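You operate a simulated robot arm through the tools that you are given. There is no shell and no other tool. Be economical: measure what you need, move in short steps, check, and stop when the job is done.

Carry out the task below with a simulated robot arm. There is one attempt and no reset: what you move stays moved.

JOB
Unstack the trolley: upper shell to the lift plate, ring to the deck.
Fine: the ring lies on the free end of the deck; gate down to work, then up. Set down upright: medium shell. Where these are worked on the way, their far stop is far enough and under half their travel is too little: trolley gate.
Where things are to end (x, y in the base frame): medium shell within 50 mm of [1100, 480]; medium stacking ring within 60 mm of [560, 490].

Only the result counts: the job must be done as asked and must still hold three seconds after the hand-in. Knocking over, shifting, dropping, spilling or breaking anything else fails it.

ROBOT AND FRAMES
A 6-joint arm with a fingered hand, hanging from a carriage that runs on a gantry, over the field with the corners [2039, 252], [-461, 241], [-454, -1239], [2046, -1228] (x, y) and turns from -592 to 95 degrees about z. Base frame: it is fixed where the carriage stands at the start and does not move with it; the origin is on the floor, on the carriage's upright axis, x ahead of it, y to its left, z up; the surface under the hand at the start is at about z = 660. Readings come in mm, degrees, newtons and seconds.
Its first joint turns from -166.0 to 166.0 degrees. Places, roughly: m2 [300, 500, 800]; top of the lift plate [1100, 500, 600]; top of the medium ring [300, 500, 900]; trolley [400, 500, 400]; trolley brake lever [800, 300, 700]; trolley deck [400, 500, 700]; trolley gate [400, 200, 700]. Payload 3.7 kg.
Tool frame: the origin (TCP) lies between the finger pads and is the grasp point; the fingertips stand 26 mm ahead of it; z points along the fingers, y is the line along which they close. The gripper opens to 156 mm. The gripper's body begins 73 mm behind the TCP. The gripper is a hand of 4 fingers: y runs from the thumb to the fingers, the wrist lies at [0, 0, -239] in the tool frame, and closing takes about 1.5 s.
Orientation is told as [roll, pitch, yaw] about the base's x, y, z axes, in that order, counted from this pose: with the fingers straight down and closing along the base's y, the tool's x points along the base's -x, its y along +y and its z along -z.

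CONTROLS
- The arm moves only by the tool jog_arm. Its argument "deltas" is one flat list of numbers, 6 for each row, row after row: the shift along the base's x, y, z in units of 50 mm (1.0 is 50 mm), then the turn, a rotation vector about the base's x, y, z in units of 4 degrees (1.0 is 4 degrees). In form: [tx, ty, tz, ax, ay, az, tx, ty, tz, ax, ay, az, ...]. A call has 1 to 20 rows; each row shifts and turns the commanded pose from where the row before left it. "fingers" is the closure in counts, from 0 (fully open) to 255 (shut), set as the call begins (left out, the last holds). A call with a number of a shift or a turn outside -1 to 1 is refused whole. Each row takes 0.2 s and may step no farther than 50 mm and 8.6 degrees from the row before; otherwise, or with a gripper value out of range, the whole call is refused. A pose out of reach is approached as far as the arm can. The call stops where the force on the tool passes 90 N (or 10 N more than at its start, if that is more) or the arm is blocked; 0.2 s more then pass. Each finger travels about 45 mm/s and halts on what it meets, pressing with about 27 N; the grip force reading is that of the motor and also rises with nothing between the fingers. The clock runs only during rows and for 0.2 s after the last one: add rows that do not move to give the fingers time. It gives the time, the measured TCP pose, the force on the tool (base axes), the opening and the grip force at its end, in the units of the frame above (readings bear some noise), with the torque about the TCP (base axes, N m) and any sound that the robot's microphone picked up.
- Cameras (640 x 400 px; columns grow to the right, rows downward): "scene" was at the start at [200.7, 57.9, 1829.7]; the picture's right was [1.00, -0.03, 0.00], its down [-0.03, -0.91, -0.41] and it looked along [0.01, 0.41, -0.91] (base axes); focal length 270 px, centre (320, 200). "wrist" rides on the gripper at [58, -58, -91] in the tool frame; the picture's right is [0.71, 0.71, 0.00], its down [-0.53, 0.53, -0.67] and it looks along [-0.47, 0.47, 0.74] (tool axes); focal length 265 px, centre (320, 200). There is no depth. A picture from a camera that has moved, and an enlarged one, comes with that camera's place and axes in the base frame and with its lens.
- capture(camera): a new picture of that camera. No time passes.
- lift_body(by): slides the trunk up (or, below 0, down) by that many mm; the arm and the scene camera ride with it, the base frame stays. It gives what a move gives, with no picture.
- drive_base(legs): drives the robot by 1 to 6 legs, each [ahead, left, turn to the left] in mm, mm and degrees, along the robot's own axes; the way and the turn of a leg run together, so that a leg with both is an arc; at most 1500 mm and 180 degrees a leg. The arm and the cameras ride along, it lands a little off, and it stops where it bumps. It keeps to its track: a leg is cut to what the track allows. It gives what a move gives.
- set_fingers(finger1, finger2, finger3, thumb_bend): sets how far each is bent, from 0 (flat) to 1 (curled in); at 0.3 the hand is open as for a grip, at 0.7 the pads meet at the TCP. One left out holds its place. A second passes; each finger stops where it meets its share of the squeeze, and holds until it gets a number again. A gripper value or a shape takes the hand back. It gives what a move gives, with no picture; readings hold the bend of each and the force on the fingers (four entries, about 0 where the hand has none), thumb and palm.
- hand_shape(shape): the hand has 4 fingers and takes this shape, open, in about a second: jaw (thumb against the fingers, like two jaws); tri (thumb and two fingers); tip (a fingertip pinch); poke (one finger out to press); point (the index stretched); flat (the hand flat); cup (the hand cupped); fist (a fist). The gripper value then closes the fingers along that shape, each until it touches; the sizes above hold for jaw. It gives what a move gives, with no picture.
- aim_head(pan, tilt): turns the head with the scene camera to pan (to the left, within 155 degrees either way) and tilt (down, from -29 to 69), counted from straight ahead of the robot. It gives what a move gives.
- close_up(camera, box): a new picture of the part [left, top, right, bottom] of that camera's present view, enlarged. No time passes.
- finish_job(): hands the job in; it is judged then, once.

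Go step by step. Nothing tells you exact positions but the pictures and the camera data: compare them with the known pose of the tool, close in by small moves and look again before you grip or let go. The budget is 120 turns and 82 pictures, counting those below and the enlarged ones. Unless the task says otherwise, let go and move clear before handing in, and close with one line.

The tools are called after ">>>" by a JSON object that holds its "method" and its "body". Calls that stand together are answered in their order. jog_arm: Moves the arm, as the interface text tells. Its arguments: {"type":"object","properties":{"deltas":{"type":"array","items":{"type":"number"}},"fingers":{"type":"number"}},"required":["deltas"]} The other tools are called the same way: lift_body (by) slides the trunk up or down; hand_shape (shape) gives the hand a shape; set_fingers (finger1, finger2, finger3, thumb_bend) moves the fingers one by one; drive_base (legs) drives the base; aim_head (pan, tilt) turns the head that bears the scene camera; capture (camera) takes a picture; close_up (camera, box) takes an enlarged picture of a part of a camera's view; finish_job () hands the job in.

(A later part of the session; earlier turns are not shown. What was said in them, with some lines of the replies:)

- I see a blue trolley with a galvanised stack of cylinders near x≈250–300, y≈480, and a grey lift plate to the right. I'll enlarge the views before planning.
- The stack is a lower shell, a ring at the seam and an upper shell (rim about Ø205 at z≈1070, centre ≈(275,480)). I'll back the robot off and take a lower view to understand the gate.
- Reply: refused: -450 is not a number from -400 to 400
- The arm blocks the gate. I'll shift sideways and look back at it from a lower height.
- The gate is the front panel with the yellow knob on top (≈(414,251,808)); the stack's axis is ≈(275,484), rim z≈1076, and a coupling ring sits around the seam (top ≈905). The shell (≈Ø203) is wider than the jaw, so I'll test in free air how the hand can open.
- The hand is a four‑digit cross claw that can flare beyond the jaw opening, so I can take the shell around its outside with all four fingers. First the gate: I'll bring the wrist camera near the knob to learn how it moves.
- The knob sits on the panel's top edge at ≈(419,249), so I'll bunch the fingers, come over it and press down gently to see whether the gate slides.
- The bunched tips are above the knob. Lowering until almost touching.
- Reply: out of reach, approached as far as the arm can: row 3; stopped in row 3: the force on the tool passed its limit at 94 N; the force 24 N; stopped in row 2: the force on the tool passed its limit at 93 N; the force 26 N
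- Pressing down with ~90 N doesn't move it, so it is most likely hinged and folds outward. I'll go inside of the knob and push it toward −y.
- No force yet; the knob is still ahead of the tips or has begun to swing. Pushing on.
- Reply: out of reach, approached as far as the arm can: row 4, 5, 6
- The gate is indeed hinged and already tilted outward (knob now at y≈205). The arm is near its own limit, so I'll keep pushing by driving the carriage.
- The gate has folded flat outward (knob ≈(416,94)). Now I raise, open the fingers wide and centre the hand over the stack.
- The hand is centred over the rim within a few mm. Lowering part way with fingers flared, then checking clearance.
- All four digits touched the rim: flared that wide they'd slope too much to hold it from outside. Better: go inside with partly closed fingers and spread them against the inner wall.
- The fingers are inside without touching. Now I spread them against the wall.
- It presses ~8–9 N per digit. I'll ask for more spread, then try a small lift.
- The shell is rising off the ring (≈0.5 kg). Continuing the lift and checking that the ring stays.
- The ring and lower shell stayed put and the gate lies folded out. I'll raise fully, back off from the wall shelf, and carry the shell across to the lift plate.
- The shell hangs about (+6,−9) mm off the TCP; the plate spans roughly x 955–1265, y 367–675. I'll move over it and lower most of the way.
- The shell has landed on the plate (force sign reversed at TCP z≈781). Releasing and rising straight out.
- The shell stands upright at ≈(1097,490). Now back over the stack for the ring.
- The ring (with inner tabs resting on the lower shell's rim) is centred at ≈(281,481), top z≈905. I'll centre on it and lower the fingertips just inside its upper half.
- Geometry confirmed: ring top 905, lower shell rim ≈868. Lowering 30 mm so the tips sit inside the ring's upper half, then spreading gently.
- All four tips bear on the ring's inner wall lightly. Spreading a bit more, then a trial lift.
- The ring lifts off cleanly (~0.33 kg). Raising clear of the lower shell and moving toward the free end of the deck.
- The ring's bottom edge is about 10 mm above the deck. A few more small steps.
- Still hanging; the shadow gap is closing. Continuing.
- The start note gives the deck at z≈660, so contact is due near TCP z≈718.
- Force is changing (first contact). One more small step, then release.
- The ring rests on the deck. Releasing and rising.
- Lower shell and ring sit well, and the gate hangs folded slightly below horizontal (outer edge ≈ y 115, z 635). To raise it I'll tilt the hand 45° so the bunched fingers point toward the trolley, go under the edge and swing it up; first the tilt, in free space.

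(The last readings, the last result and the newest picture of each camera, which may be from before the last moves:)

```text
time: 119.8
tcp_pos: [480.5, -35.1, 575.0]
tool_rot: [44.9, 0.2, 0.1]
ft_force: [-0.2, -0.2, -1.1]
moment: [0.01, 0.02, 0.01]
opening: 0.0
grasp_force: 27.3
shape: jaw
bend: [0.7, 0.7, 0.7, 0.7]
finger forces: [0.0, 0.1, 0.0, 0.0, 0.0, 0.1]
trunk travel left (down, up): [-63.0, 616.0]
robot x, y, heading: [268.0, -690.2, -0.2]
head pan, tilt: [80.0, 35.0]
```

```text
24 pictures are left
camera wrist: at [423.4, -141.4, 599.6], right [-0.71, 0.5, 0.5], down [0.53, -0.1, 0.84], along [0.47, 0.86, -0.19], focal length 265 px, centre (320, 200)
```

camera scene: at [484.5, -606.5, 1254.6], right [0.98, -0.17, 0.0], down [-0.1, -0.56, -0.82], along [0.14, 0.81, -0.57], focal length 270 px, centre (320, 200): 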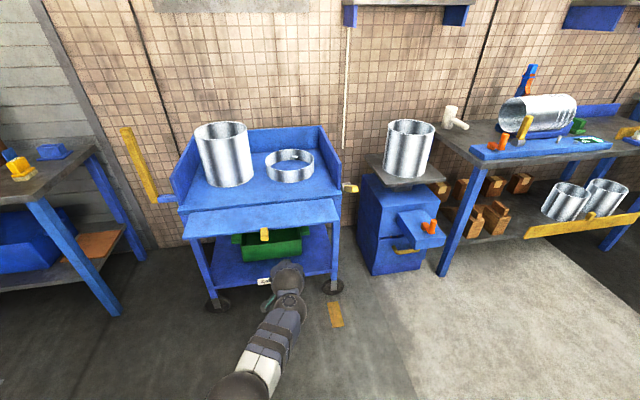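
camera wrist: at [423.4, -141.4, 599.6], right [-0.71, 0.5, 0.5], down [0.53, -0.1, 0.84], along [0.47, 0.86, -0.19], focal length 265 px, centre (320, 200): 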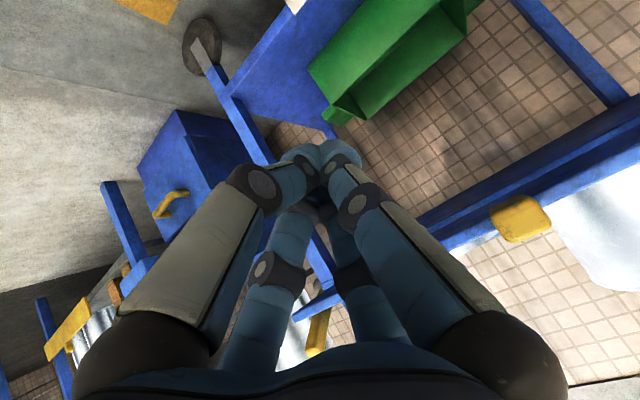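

The view is clear: the gate is level (edge z≈650) and my fingers are in front of it. At 45° the upper finger is too steep to slip under, so I'll back off a little and tilt to 80°.

>>> {"method": "drive_base", "body": {"legs": [[20, -70, 0]]}}

>>> {"method": "jog_arm", "body": {"deltas": [0, 0.2, 0.213, 0.875, 0, 0, 0, 0.186, 0.224, 0.875, 0, 0, 0, 0.173, 0.236, 0.875, 0, 0, 0, 0.158, 0.246, 0.875, 0, 0, 0, 0.142, 0.255, 0.875, 0, 0, 0, 0.127, 0.263, 0.875, 0, 0, 0, 0.111, 0.27, 0.875, 0, 0, 0, 0.094, 0.276, 0.875, 0, 0, 0, 0.077, 0.282, 0.875, 0, 0, 0, 0.059, 0.286, 0.875, 0, 0]}}

>>> {"method": "lift_body", "body": {"by": -60}}

>>> {"method": "jog_arm", "body": {"deltas": [0, 0, -0.4, 0, 0, 0, 0, 0, -0.4, 0, 0, 0, 0, 0, -0.35, 0, 0, 0]}}

>>> {"method": "capture", "body": {"camera": "wrist"}}

>>> {"method": "capture", "body": {"camera": "scene"}}

```text
time: 120.8
tcp_pos: [501.3, -104.5, 575.0]
tool_rot: [45.0, 0.3, 0.2]
ft_force: [1.0, -0.1, -0.3]
moment: [0.03, 0.0, -0.01]
opening: 0.0
grasp_force: 26.5
shape: jaw
bend: [0.7, 0.7, 0.7, 0.7]
finger forces: [0.1, 0.0, 0.0, 0.0, 0.1, 0.0]
trunk travel left (down, up): [-63.0, 616.0]
robot x, y, heading: [293.5, -760.6, -0.4]
head pan, tilt: [80.0, 35.0]
```

```text
time: 123.0
tcp_pos: [501.9, -37.5, 703.4]
tool_rot: [80.0, 0.0, 0.3]
ft_force: [0.0, 0.3, -0.3]
moment: [-0.02, -0.02, 0.02]
opening: 0.0
grasp_force: 26.5
shape: jaw
bend: [0.7, 0.7, 0.7, 0.7]
finger forces: [0.0, 0.0, 0.0, 0.0, 0.1, 0.0]
trunk travel left (down, up): [-63.0, 616.0]
robot x, y, heading: [288.1, -759.1, -0.3]
head pan, tilt: [80.0, 35.0]
```

```text
time: 124.0
tcp_pos: [502.3, -37.7, 641.2]
tool_rot: [79.9, 0.0, 0.4]
ft_force: [0.9, -0.1, -0.4]
moment: [0.01, 0.0, 0.03]
opening: 0.0
grasp_force: 27.0
shape: jaw
bend: [0.7, 0.7, 0.7, 0.7]
finger forces: [0.1, 0.0, 0.0, 0.1, 0.0, 0.1]
trunk travel left (down, up): [-3.0, 676.0]
robot x, y, heading: [289.6, -762.9, -0.2]
head pan, tilt: [80.0, 35.0]
```

```text
time: 124.8
tcp_pos: [497.2, -49.3, 592.8]
tool_rot: [79.9, 0.1, 0.4]
ft_force: [1.1, -0.7, -0.3]
moment: [0.0, 0.01, 0.06]
opening: 0.1
grasp_force: 27.1
shape: jaw
bend: [0.7, 0.7, 0.7, 0.7]
finger forces: [0.1, 0.1, 0.0, 0.1, 0.0, 0.0]
out of reach, approached as far as the arm can: row 2, 3
trunk travel left (down, up): [-3.0, 676.0]
robot x, y, heading: [292.8, -763.7, -0.2]
head pan, tilt: [80.0, 35.0]
```

```text
23 pictures are left
camera wrist: at [440.0, -151.5, 552.0], right [-0.71, 0.12, 0.7], down [0.53, -0.56, 0.63], along [0.47, 0.82, 0.33], focal length 265 px, centre (320, 200)
```

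wrist: 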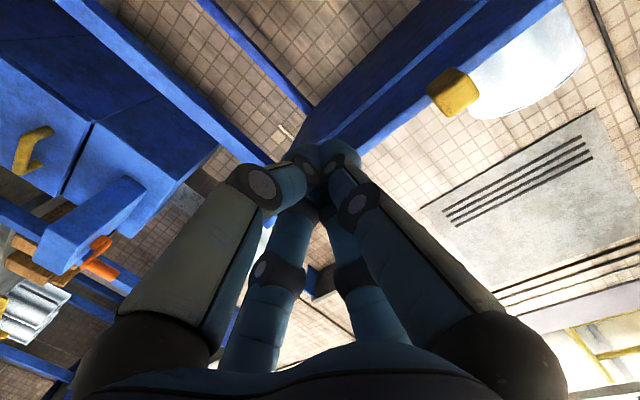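

```text
22 pictures are left
camera scene: at [504.1, -676.4, 1194.6], right [0.98, -0.17, 0.0], down [-0.1, -0.57, -0.82], along [0.14, 0.81, -0.57], focal length 270 px, centre (320, 200)
```

scene: 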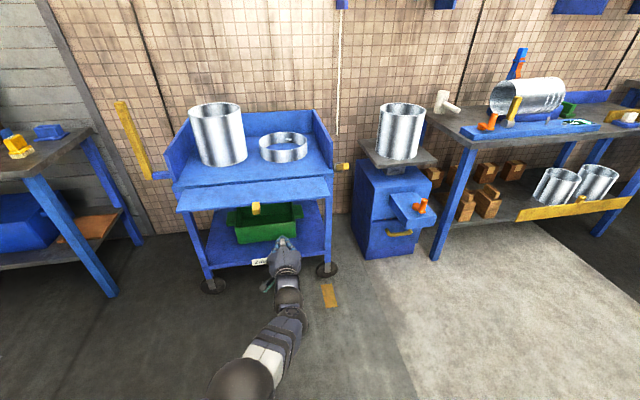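

Fingers now point under the gate at z≈593 (gate ≈650). Advancing under its edge.

>>> {"method": "drive_base", "body": {"legs": [[0, 165, 0]]}}

>>> {"method": "capture", "body": {"camera": "wrist"}}

>>> {"method": "close_up", "body": {"camera": "scene", "box": [160, 120, 400, 300]}}

```text
time: 126.3
tcp_pos: [499.1, 116.6, 593.1]
tool_rot: [79.9, -0.1, 0.4]
ft_force: [0.1, 0.2, 0.6]
moment: [-0.04, 0.04, 0.01]
opening: 0.0
grasp_force: 27.5
shape: jaw
bend: [0.7, 0.7, 0.7, 0.7]
finger forces: [0.0, 0.0, 0.0, 0.0, 0.0, 0.0]
trunk travel left (down, up): [-3.0, 676.0]
robot x, y, heading: [289.3, -596.0, 0.0]
head pan, tilt: [80.0, 35.0]
```

```text
21 pictures are left
camera wrist: at [439.9, 14.7, 552.7], right [-0.71, 0.12, 0.7], down [0.53, -0.56, 0.63], along [0.47, 0.82, 0.34], focal length 265 px, centre (320, 200)
```

wrist: 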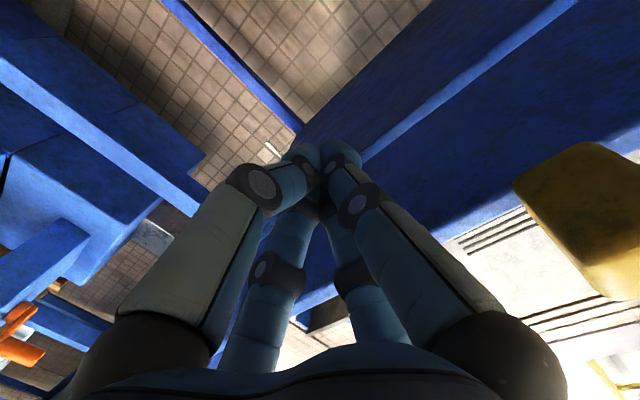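

```text
2.22 times, centred on (280, 210) of scene
camera zoom: at [504.4, -510.7, 1194.7], right [0.98, -0.17, 0.0], down [-0.1, -0.56, -0.82], along [0.14, 0.81, -0.57], focal length 600 px, centre (409, 178)
```

zoom: 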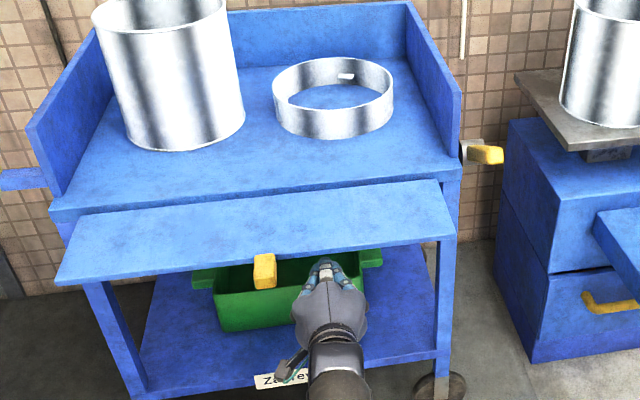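

Tips are about 30 mm under the gate edge. Lifting it.

>>> {"method": "lift_body", "body": {"by": 80}}

>>> {"method": "close_up", "body": {"camera": "scene", "box": [160, 120, 400, 300]}}

```text
time: 127.5
tcp_pos: [498.5, 114.1, 673.3]
tool_rot: [80.0, 0.1, 0.3]
ft_force: [-0.2, -1.4, -1.4]
moment: [0.03, 0.0, -0.03]
opening: 0.0
grasp_force: 27.2
shape: jaw
bend: [0.7, 0.7, 0.7, 0.7]
finger forces: [0.0, 1.7, 0.1, 0.1, 0.1, 0.0]
trunk travel left (down, up): [-83.0, 596.0]
robot x, y, heading: [293.2, -598.1, -0.0]
head pan, tilt: [80.0, 35.0]
```

```text
2.22 times, centred on (280, 210) of scene
camera zoom: at [504.4, -511.7, 1274.6], right [0.98, -0.17, 0.0], down [-0.1, -0.57, -0.82], along [0.14, 0.81, -0.57], focal length 600 px, centre (409, 178)
```

zoom: 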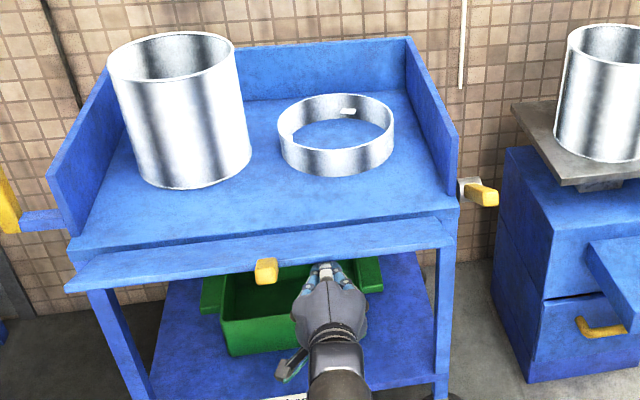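

The gate is swinging up with a light load. Continuing with alternating lifts and forward steps.

>>> {"method": "lift_body", "body": {"by": 35}}

>>> {"method": "drive_base", "body": {"legs": [[0, 20, 0]]}}

>>> {"method": "lift_body", "body": {"by": 30}}

>>> {"method": "close_up", "body": {"camera": "scene", "box": [160, 120, 400, 300]}}

```text
time: 128.2
tcp_pos: [497.7, 115.4, 709.0]
tool_rot: [80.0, -0.1, 0.3]
ft_force: [-0.3, -2.2, -0.4]
moment: [0.0, -0.02, 0.01]
opening: 0.0
grasp_force: 27.3
shape: jaw
bend: [0.7, 0.7, 0.7, 0.7]
finger forces: [0.0, 0.0, 0.0, 0.0, 0.0, 0.0]
trunk travel left (down, up): [-118.0, 561.0]
robot x, y, heading: [289.5, -598.1, -0.0]
head pan, tilt: [80.0, 35.0]
```

```text
time: 129.0
tcp_pos: [497.3, 133.5, 707.1]
tool_rot: [79.8, -0.1, 0.3]
ft_force: [0.3, -2.6, -1.9]
moment: [-0.05, -0.03, -0.01]
opening: 0.2
grasp_force: 27.1
shape: jaw
bend: [0.7, 0.7, 0.7, 0.7]
finger forces: [0.1, 0.0, 0.0, 0.0, 0.0, 0.1]
trunk travel left (down, up): [-118.0, 561.0]
robot x, y, heading: [289.2, -573.2, 0.0]
head pan, tilt: [80.0, 35.0]
```

```text
time: 129.8
tcp_pos: [497.3, 134.4, 739.3]
tool_rot: [79.9, 0.0, 0.3]
ft_force: [0.2, -1.5, -0.2]
moment: [0.0, -0.05, 0.02]
opening: 0.0
grasp_force: 26.7
shape: jaw
bend: [0.7, 0.7, 0.7, 0.7]
finger forces: [0.0, 0.0, 0.0, 0.0, 0.0, 0.0]
trunk travel left (down, up): [-148.0, 531.0]
robot x, y, heading: [290.7, -577.9, 0.1]
head pan, tilt: [80.0, 35.0]
```

```text
2.22 times, centred on (280, 210) of scene
camera zoom: at [504.4, -491.7, 1339.7], right [0.98, -0.17, 0.0], down [-0.1, -0.56, -0.82], along [0.14, 0.81, -0.57], focal length 600 px, centre (409, 178)
```

zoom: 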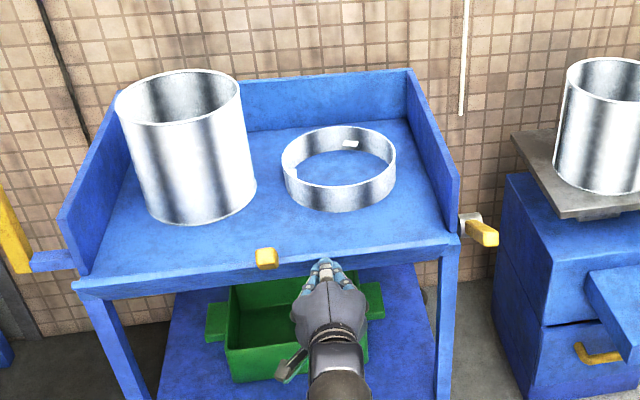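

Gate is past halfway up. Now pushing forward against its outer face.

>>> {"method": "drive_base", "body": {"legs": [[0, 40, 0]]}}

>>> {"method": "close_up", "body": {"camera": "scene", "box": [160, 120, 400, 300]}}

```text
time: 130.7
tcp_pos: [497.7, 176.4, 738.7]
tool_rot: [80.0, 0.0, 0.4]
ft_force: [-0.6, 0.3, 1.2]
moment: [-0.02, 0.0, -0.03]
opening: 0.2
grasp_force: 26.6
shape: jaw
bend: [0.7, 0.7, 0.7, 0.7]
finger forces: [0.0, 0.1, 0.0, 0.0, 0.0, 0.0]
trunk travel left (down, up): [-148.0, 531.0]
robot x, y, heading: [290.3, -532.6, -0.0]
head pan, tilt: [80.0, 35.0]
```

```text
2.22 times, centred on (280, 210) of scene
camera zoom: at [504.4, -450.7, 1339.7], right [0.98, -0.17, 0.0], down [-0.1, -0.56, -0.82], along [0.14, 0.81, -0.57], focal length 600 px, centre (409, 178)
```

zoom: 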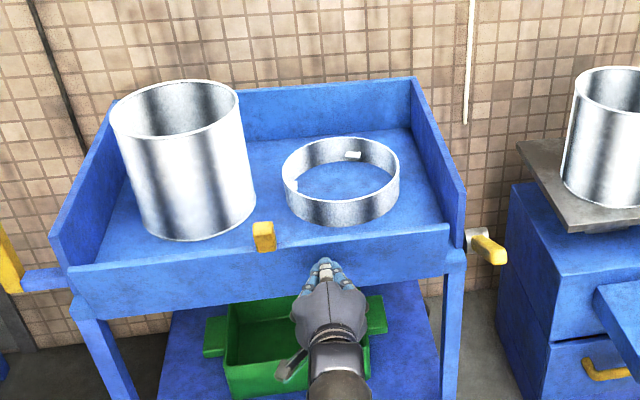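

Nearly upright. Pressing on in small steps until it meets its stop.

>>> {"method": "jog_arm", "body": {"deltas": [0, 0.12, 0, 0, 0, 0, 0, 0.12, 0, 0, 0, 0]}}

>>> {"method": "jog_arm", "body": {"deltas": [0, 0.12, 0, 0, 0, 0]}}

>>> {"method": "close_up", "body": {"camera": "scene", "box": [160, 120, 400, 300]}}

```text
time: 131.3
tcp_pos: [495.5, 179.0, 741.6]
tool_rot: [79.9, 0.1, 0.2]
ft_force: [0.5, -0.4, 0.3]
moment: [-0.01, 0.04, -0.02]
opening: 0.0
grasp_force: 27.6
shape: jaw
bend: [0.7, 0.7, 0.7, 0.7]
finger forces: [0.0, 0.0, 0.0, 0.1, 0.1, 0.1]
out of reach, approached as far as the arm can: row 1, 2
trunk travel left (down, up): [-148.0, 531.0]
robot x, y, heading: [288.8, -538.1, -0.3]
head pan, tilt: [80.0, 35.0]
```

```text
time: 131.7
tcp_pos: [495.8, 179.0, 741.5]
tool_rot: [79.9, 0.0, 0.2]
ft_force: [0.1, -0.8, 0.0]
moment: [-0.03, 0.03, 0.01]
opening: 0.0
grasp_force: 26.7
shape: jaw
bend: [0.7, 0.7, 0.7, 0.7]
finger forces: [0.1, 0.0, 0.0, 0.0, 0.0, 0.1]
out of reach, approached as far as the arm can: row 1
trunk travel left (down, up): [-148.0, 531.0]
robot x, y, heading: [292.6, -537.3, 0.2]
head pan, tilt: [80.0, 35.0]
```

```text
2.22 times, centred on (280, 210) of scene
camera zoom: at [504.4, -451.3, 1339.6], right [0.98, -0.17, 0.0], down [-0.1, -0.56, -0.82], along [0.14, 0.81, -0.57], focal length 600 px, centre (409, 178)
```

zoom: 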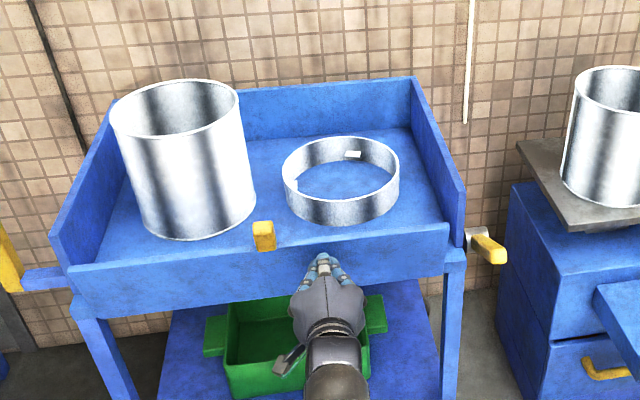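

The gate may still lean out a little; I'll push further by driving in small amounts and watching the force.

>>> {"method": "drive_base", "body": {"legs": [[0, 15, 0]]}}

>>> {"method": "drive_base", "body": {"legs": [[0, 10, 0]]}}

>>> {"method": "close_up", "body": {"camera": "scene", "box": [160, 120, 400, 300]}}

```text
time: 132.4
tcp_pos: [496.2, 195.6, 743.7]
tool_rot: [79.8, -0.1, 0.3]
ft_force: [-0.5, 0.5, 0.0]
moment: [0.03, 0.04, 0.04]
opening: 0.1
grasp_force: 27.4
shape: jaw
bend: [0.7, 0.7, 0.7, 0.7]
finger forces: [0.0, 0.0, 0.1, 0.1, 0.0, 0.0]
trunk travel left (down, up): [-148.0, 531.0]
robot x, y, heading: [287.5, -522.2, 0.1]
head pan, tilt: [80.0, 35.0]
```

```text
time: 133.2
tcp_pos: [495.0, 205.4, 743.1]
tool_rot: [79.9, -0.1, 0.2]
ft_force: [0.4, 0.2, 0.2]
moment: [0.01, 0.02, 0.03]
opening: 0.1
grasp_force: 26.9
shape: jaw
bend: [0.7, 0.7, 0.7, 0.7]
finger forces: [0.0, 0.0, 0.1, 0.1, 0.0, 0.0]
trunk travel left (down, up): [-148.0, 531.0]
robot x, y, heading: [287.8, -510.6, -0.1]
head pan, tilt: [80.0, 35.0]
```

```text
2.22 times, centred on (280, 210) of scene
camera zoom: at [504.4, -426.0, 1339.7], right [0.98, -0.17, 0.0], down [-0.1, -0.56, -0.82], along [0.14, 0.81, -0.57], focal length 600 px, centre (409, 178)
```

zoom: 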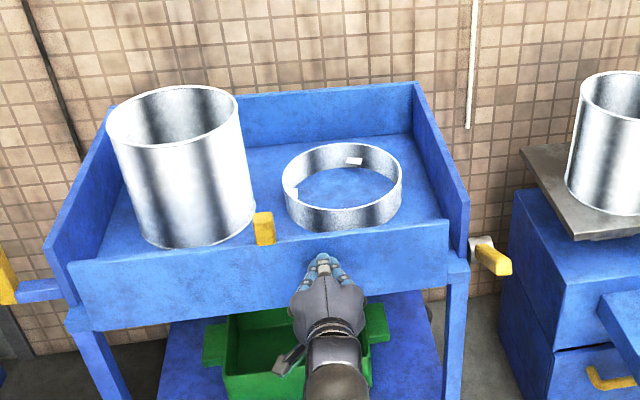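

>>> {"method": "drive_base", "body": {"legs": [[0, 8, 0]]}}

>>> {"method": "drive_base", "body": {"legs": [[0, 6, 0]]}}

>>> {"method": "close_up", "body": {"camera": "scene", "box": [160, 120, 400, 300]}}

```text
time: 133.9
tcp_pos: [496.7, 207.6, 739.8]
tool_rot: [79.6, 0.0, 0.3]
ft_force: [-1.1, -25.3, 9.2]
moment: [0.43, 0.03, 0.03]
opening: 0.0
grasp_force: 26.8
shape: jaw
bend: [0.7, 0.7, 0.7, 0.7]
finger forces: [0.1, 0.0, 0.0, 0.0, 0.1, 0.1]
trunk travel left (down, up): [-148.0, 531.0]
robot x, y, heading: [293.2, -500.3, 0.1]
head pan, tilt: [80.0, 35.0]
```

```text
time: 134.6
tcp_pos: [497.4, 207.5, 736.2]
tool_rot: [79.4, 0.2, 0.1]
ft_force: [-0.6, -43.3, 8.8]
moment: [0.29, 0.01, 0.04]
opening: 0.0
grasp_force: 27.5
shape: jaw
bend: [0.7, 0.7, 0.7, 0.7]
finger forces: [0.1, 0.0, 0.1, 0.1, 0.0, 0.1]
trunk travel left (down, up): [-148.0, 531.0]
robot x, y, heading: [291.6, -497.7, -0.0]
head pan, tilt: [80.0, 35.0]
```

```text
2.22 times, centred on (280, 210) of scene
camera zoom: at [504.6, -418.6, 1339.1], right [0.98, -0.17, 0.0], down [-0.1, -0.57, -0.82], along [0.14, 0.8, -0.58], focal length 600 px, centre (409, 178)
```

zoom: 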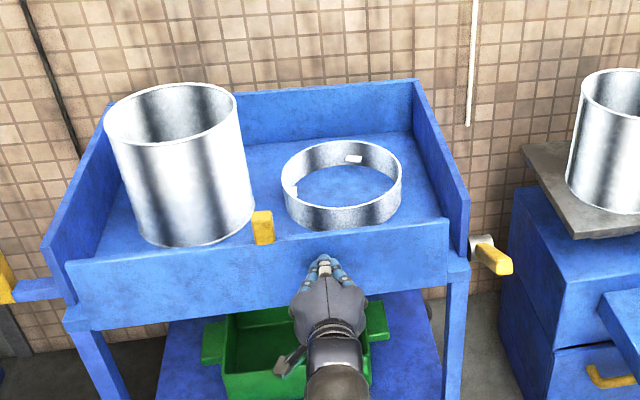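

The gate is at its upright stop (43 N, no more motion). Backing straight off and checking that it stays up and everything stands.

>>> {"method": "drive_base", "body": {"legs": [[0, -20, 0]]}}

>>> {"method": "drive_base", "body": {"legs": [[0, -230, 0]]}}

>>> {"method": "capture", "body": {"camera": "scene"}}

>>> {"method": "close_up", "body": {"camera": "scene", "box": [160, 80, 460, 300]}}

```text
time: 135.4
tcp_pos: [496.3, 196.5, 740.8]
tool_rot: [79.7, 0.1, 0.2]
ft_force: [0.1, -0.1, -0.4]
moment: [0.03, 0.03, -0.04]
opening: 0.0
grasp_force: 27.2
shape: jaw
bend: [0.7, 0.7, 0.7, 0.7]
finger forces: [0.0, 0.0, 0.1, 0.1, 0.0, 0.1]
trunk travel left (down, up): [-148.0, 531.0]
robot x, y, heading: [290.4, -517.5, -0.1]
head pan, tilt: [80.0, 35.0]
```

```text
time: 137.2
tcp_pos: [497.8, -32.8, 740.9]
tool_rot: [79.8, 0.1, 0.1]
ft_force: [-0.7, -0.6, 0.0]
moment: [0.0, -0.01, -0.05]
opening: 0.0
grasp_force: 26.7
shape: jaw
bend: [0.7, 0.7, 0.7, 0.7]
finger forces: [0.0, 0.0, 0.0, 0.0, 0.1, 0.1]
trunk travel left (down, up): [-148.0, 531.0]
robot x, y, heading: [289.2, -745.8, -0.2]
head pan, tilt: [80.0, 35.0]
```

```text
13 pictures are left
camera scene: at [504.3, -662.2, 1339.6], right [0.98, -0.18, 0.0], down [-0.1, -0.56, -0.82], along [0.14, 0.81, -0.57], focal length 270 px, centre (320, 200)
```

scene: 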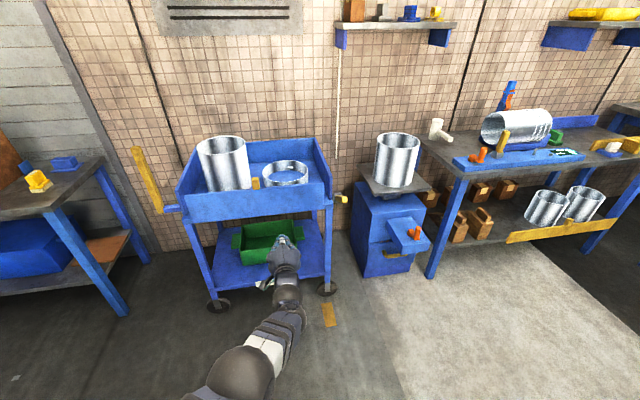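

```text
1.82 times, centred on (310, 190) of scene
camera zoom: at [504.3, -662.2, 1339.6], right [0.98, -0.18, 0.0], down [-0.1, -0.56, -0.82], along [0.14, 0.81, -0.57], focal length 491 px, centre (338, 218)
```

zoom: 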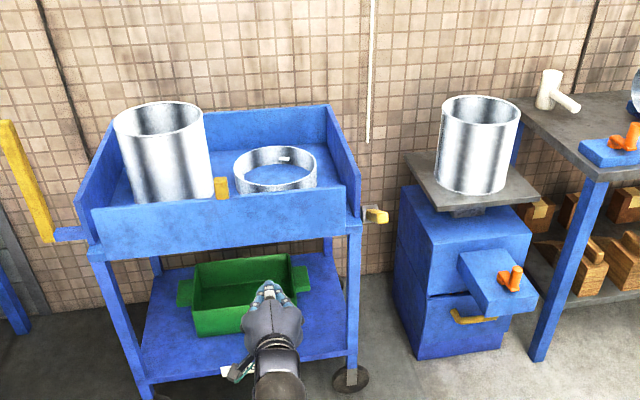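

The gate stays up, the ring lies on the deck's free end (≈(543,487)), the upper shell stands on the lift plate (≈(1097,490)), and the lower shell is still standing on the trolley. The hand is clear, so I'm handing in.

>>> {"method": "finish_job", "body": {}}

```text
The job is handed in.
```

The upper shell stands upright on the lift plate at about (1097, 490), the ring lies on the free end of the deck at about (543, 487), and the gate was lowered for the work and is back up against its stop.
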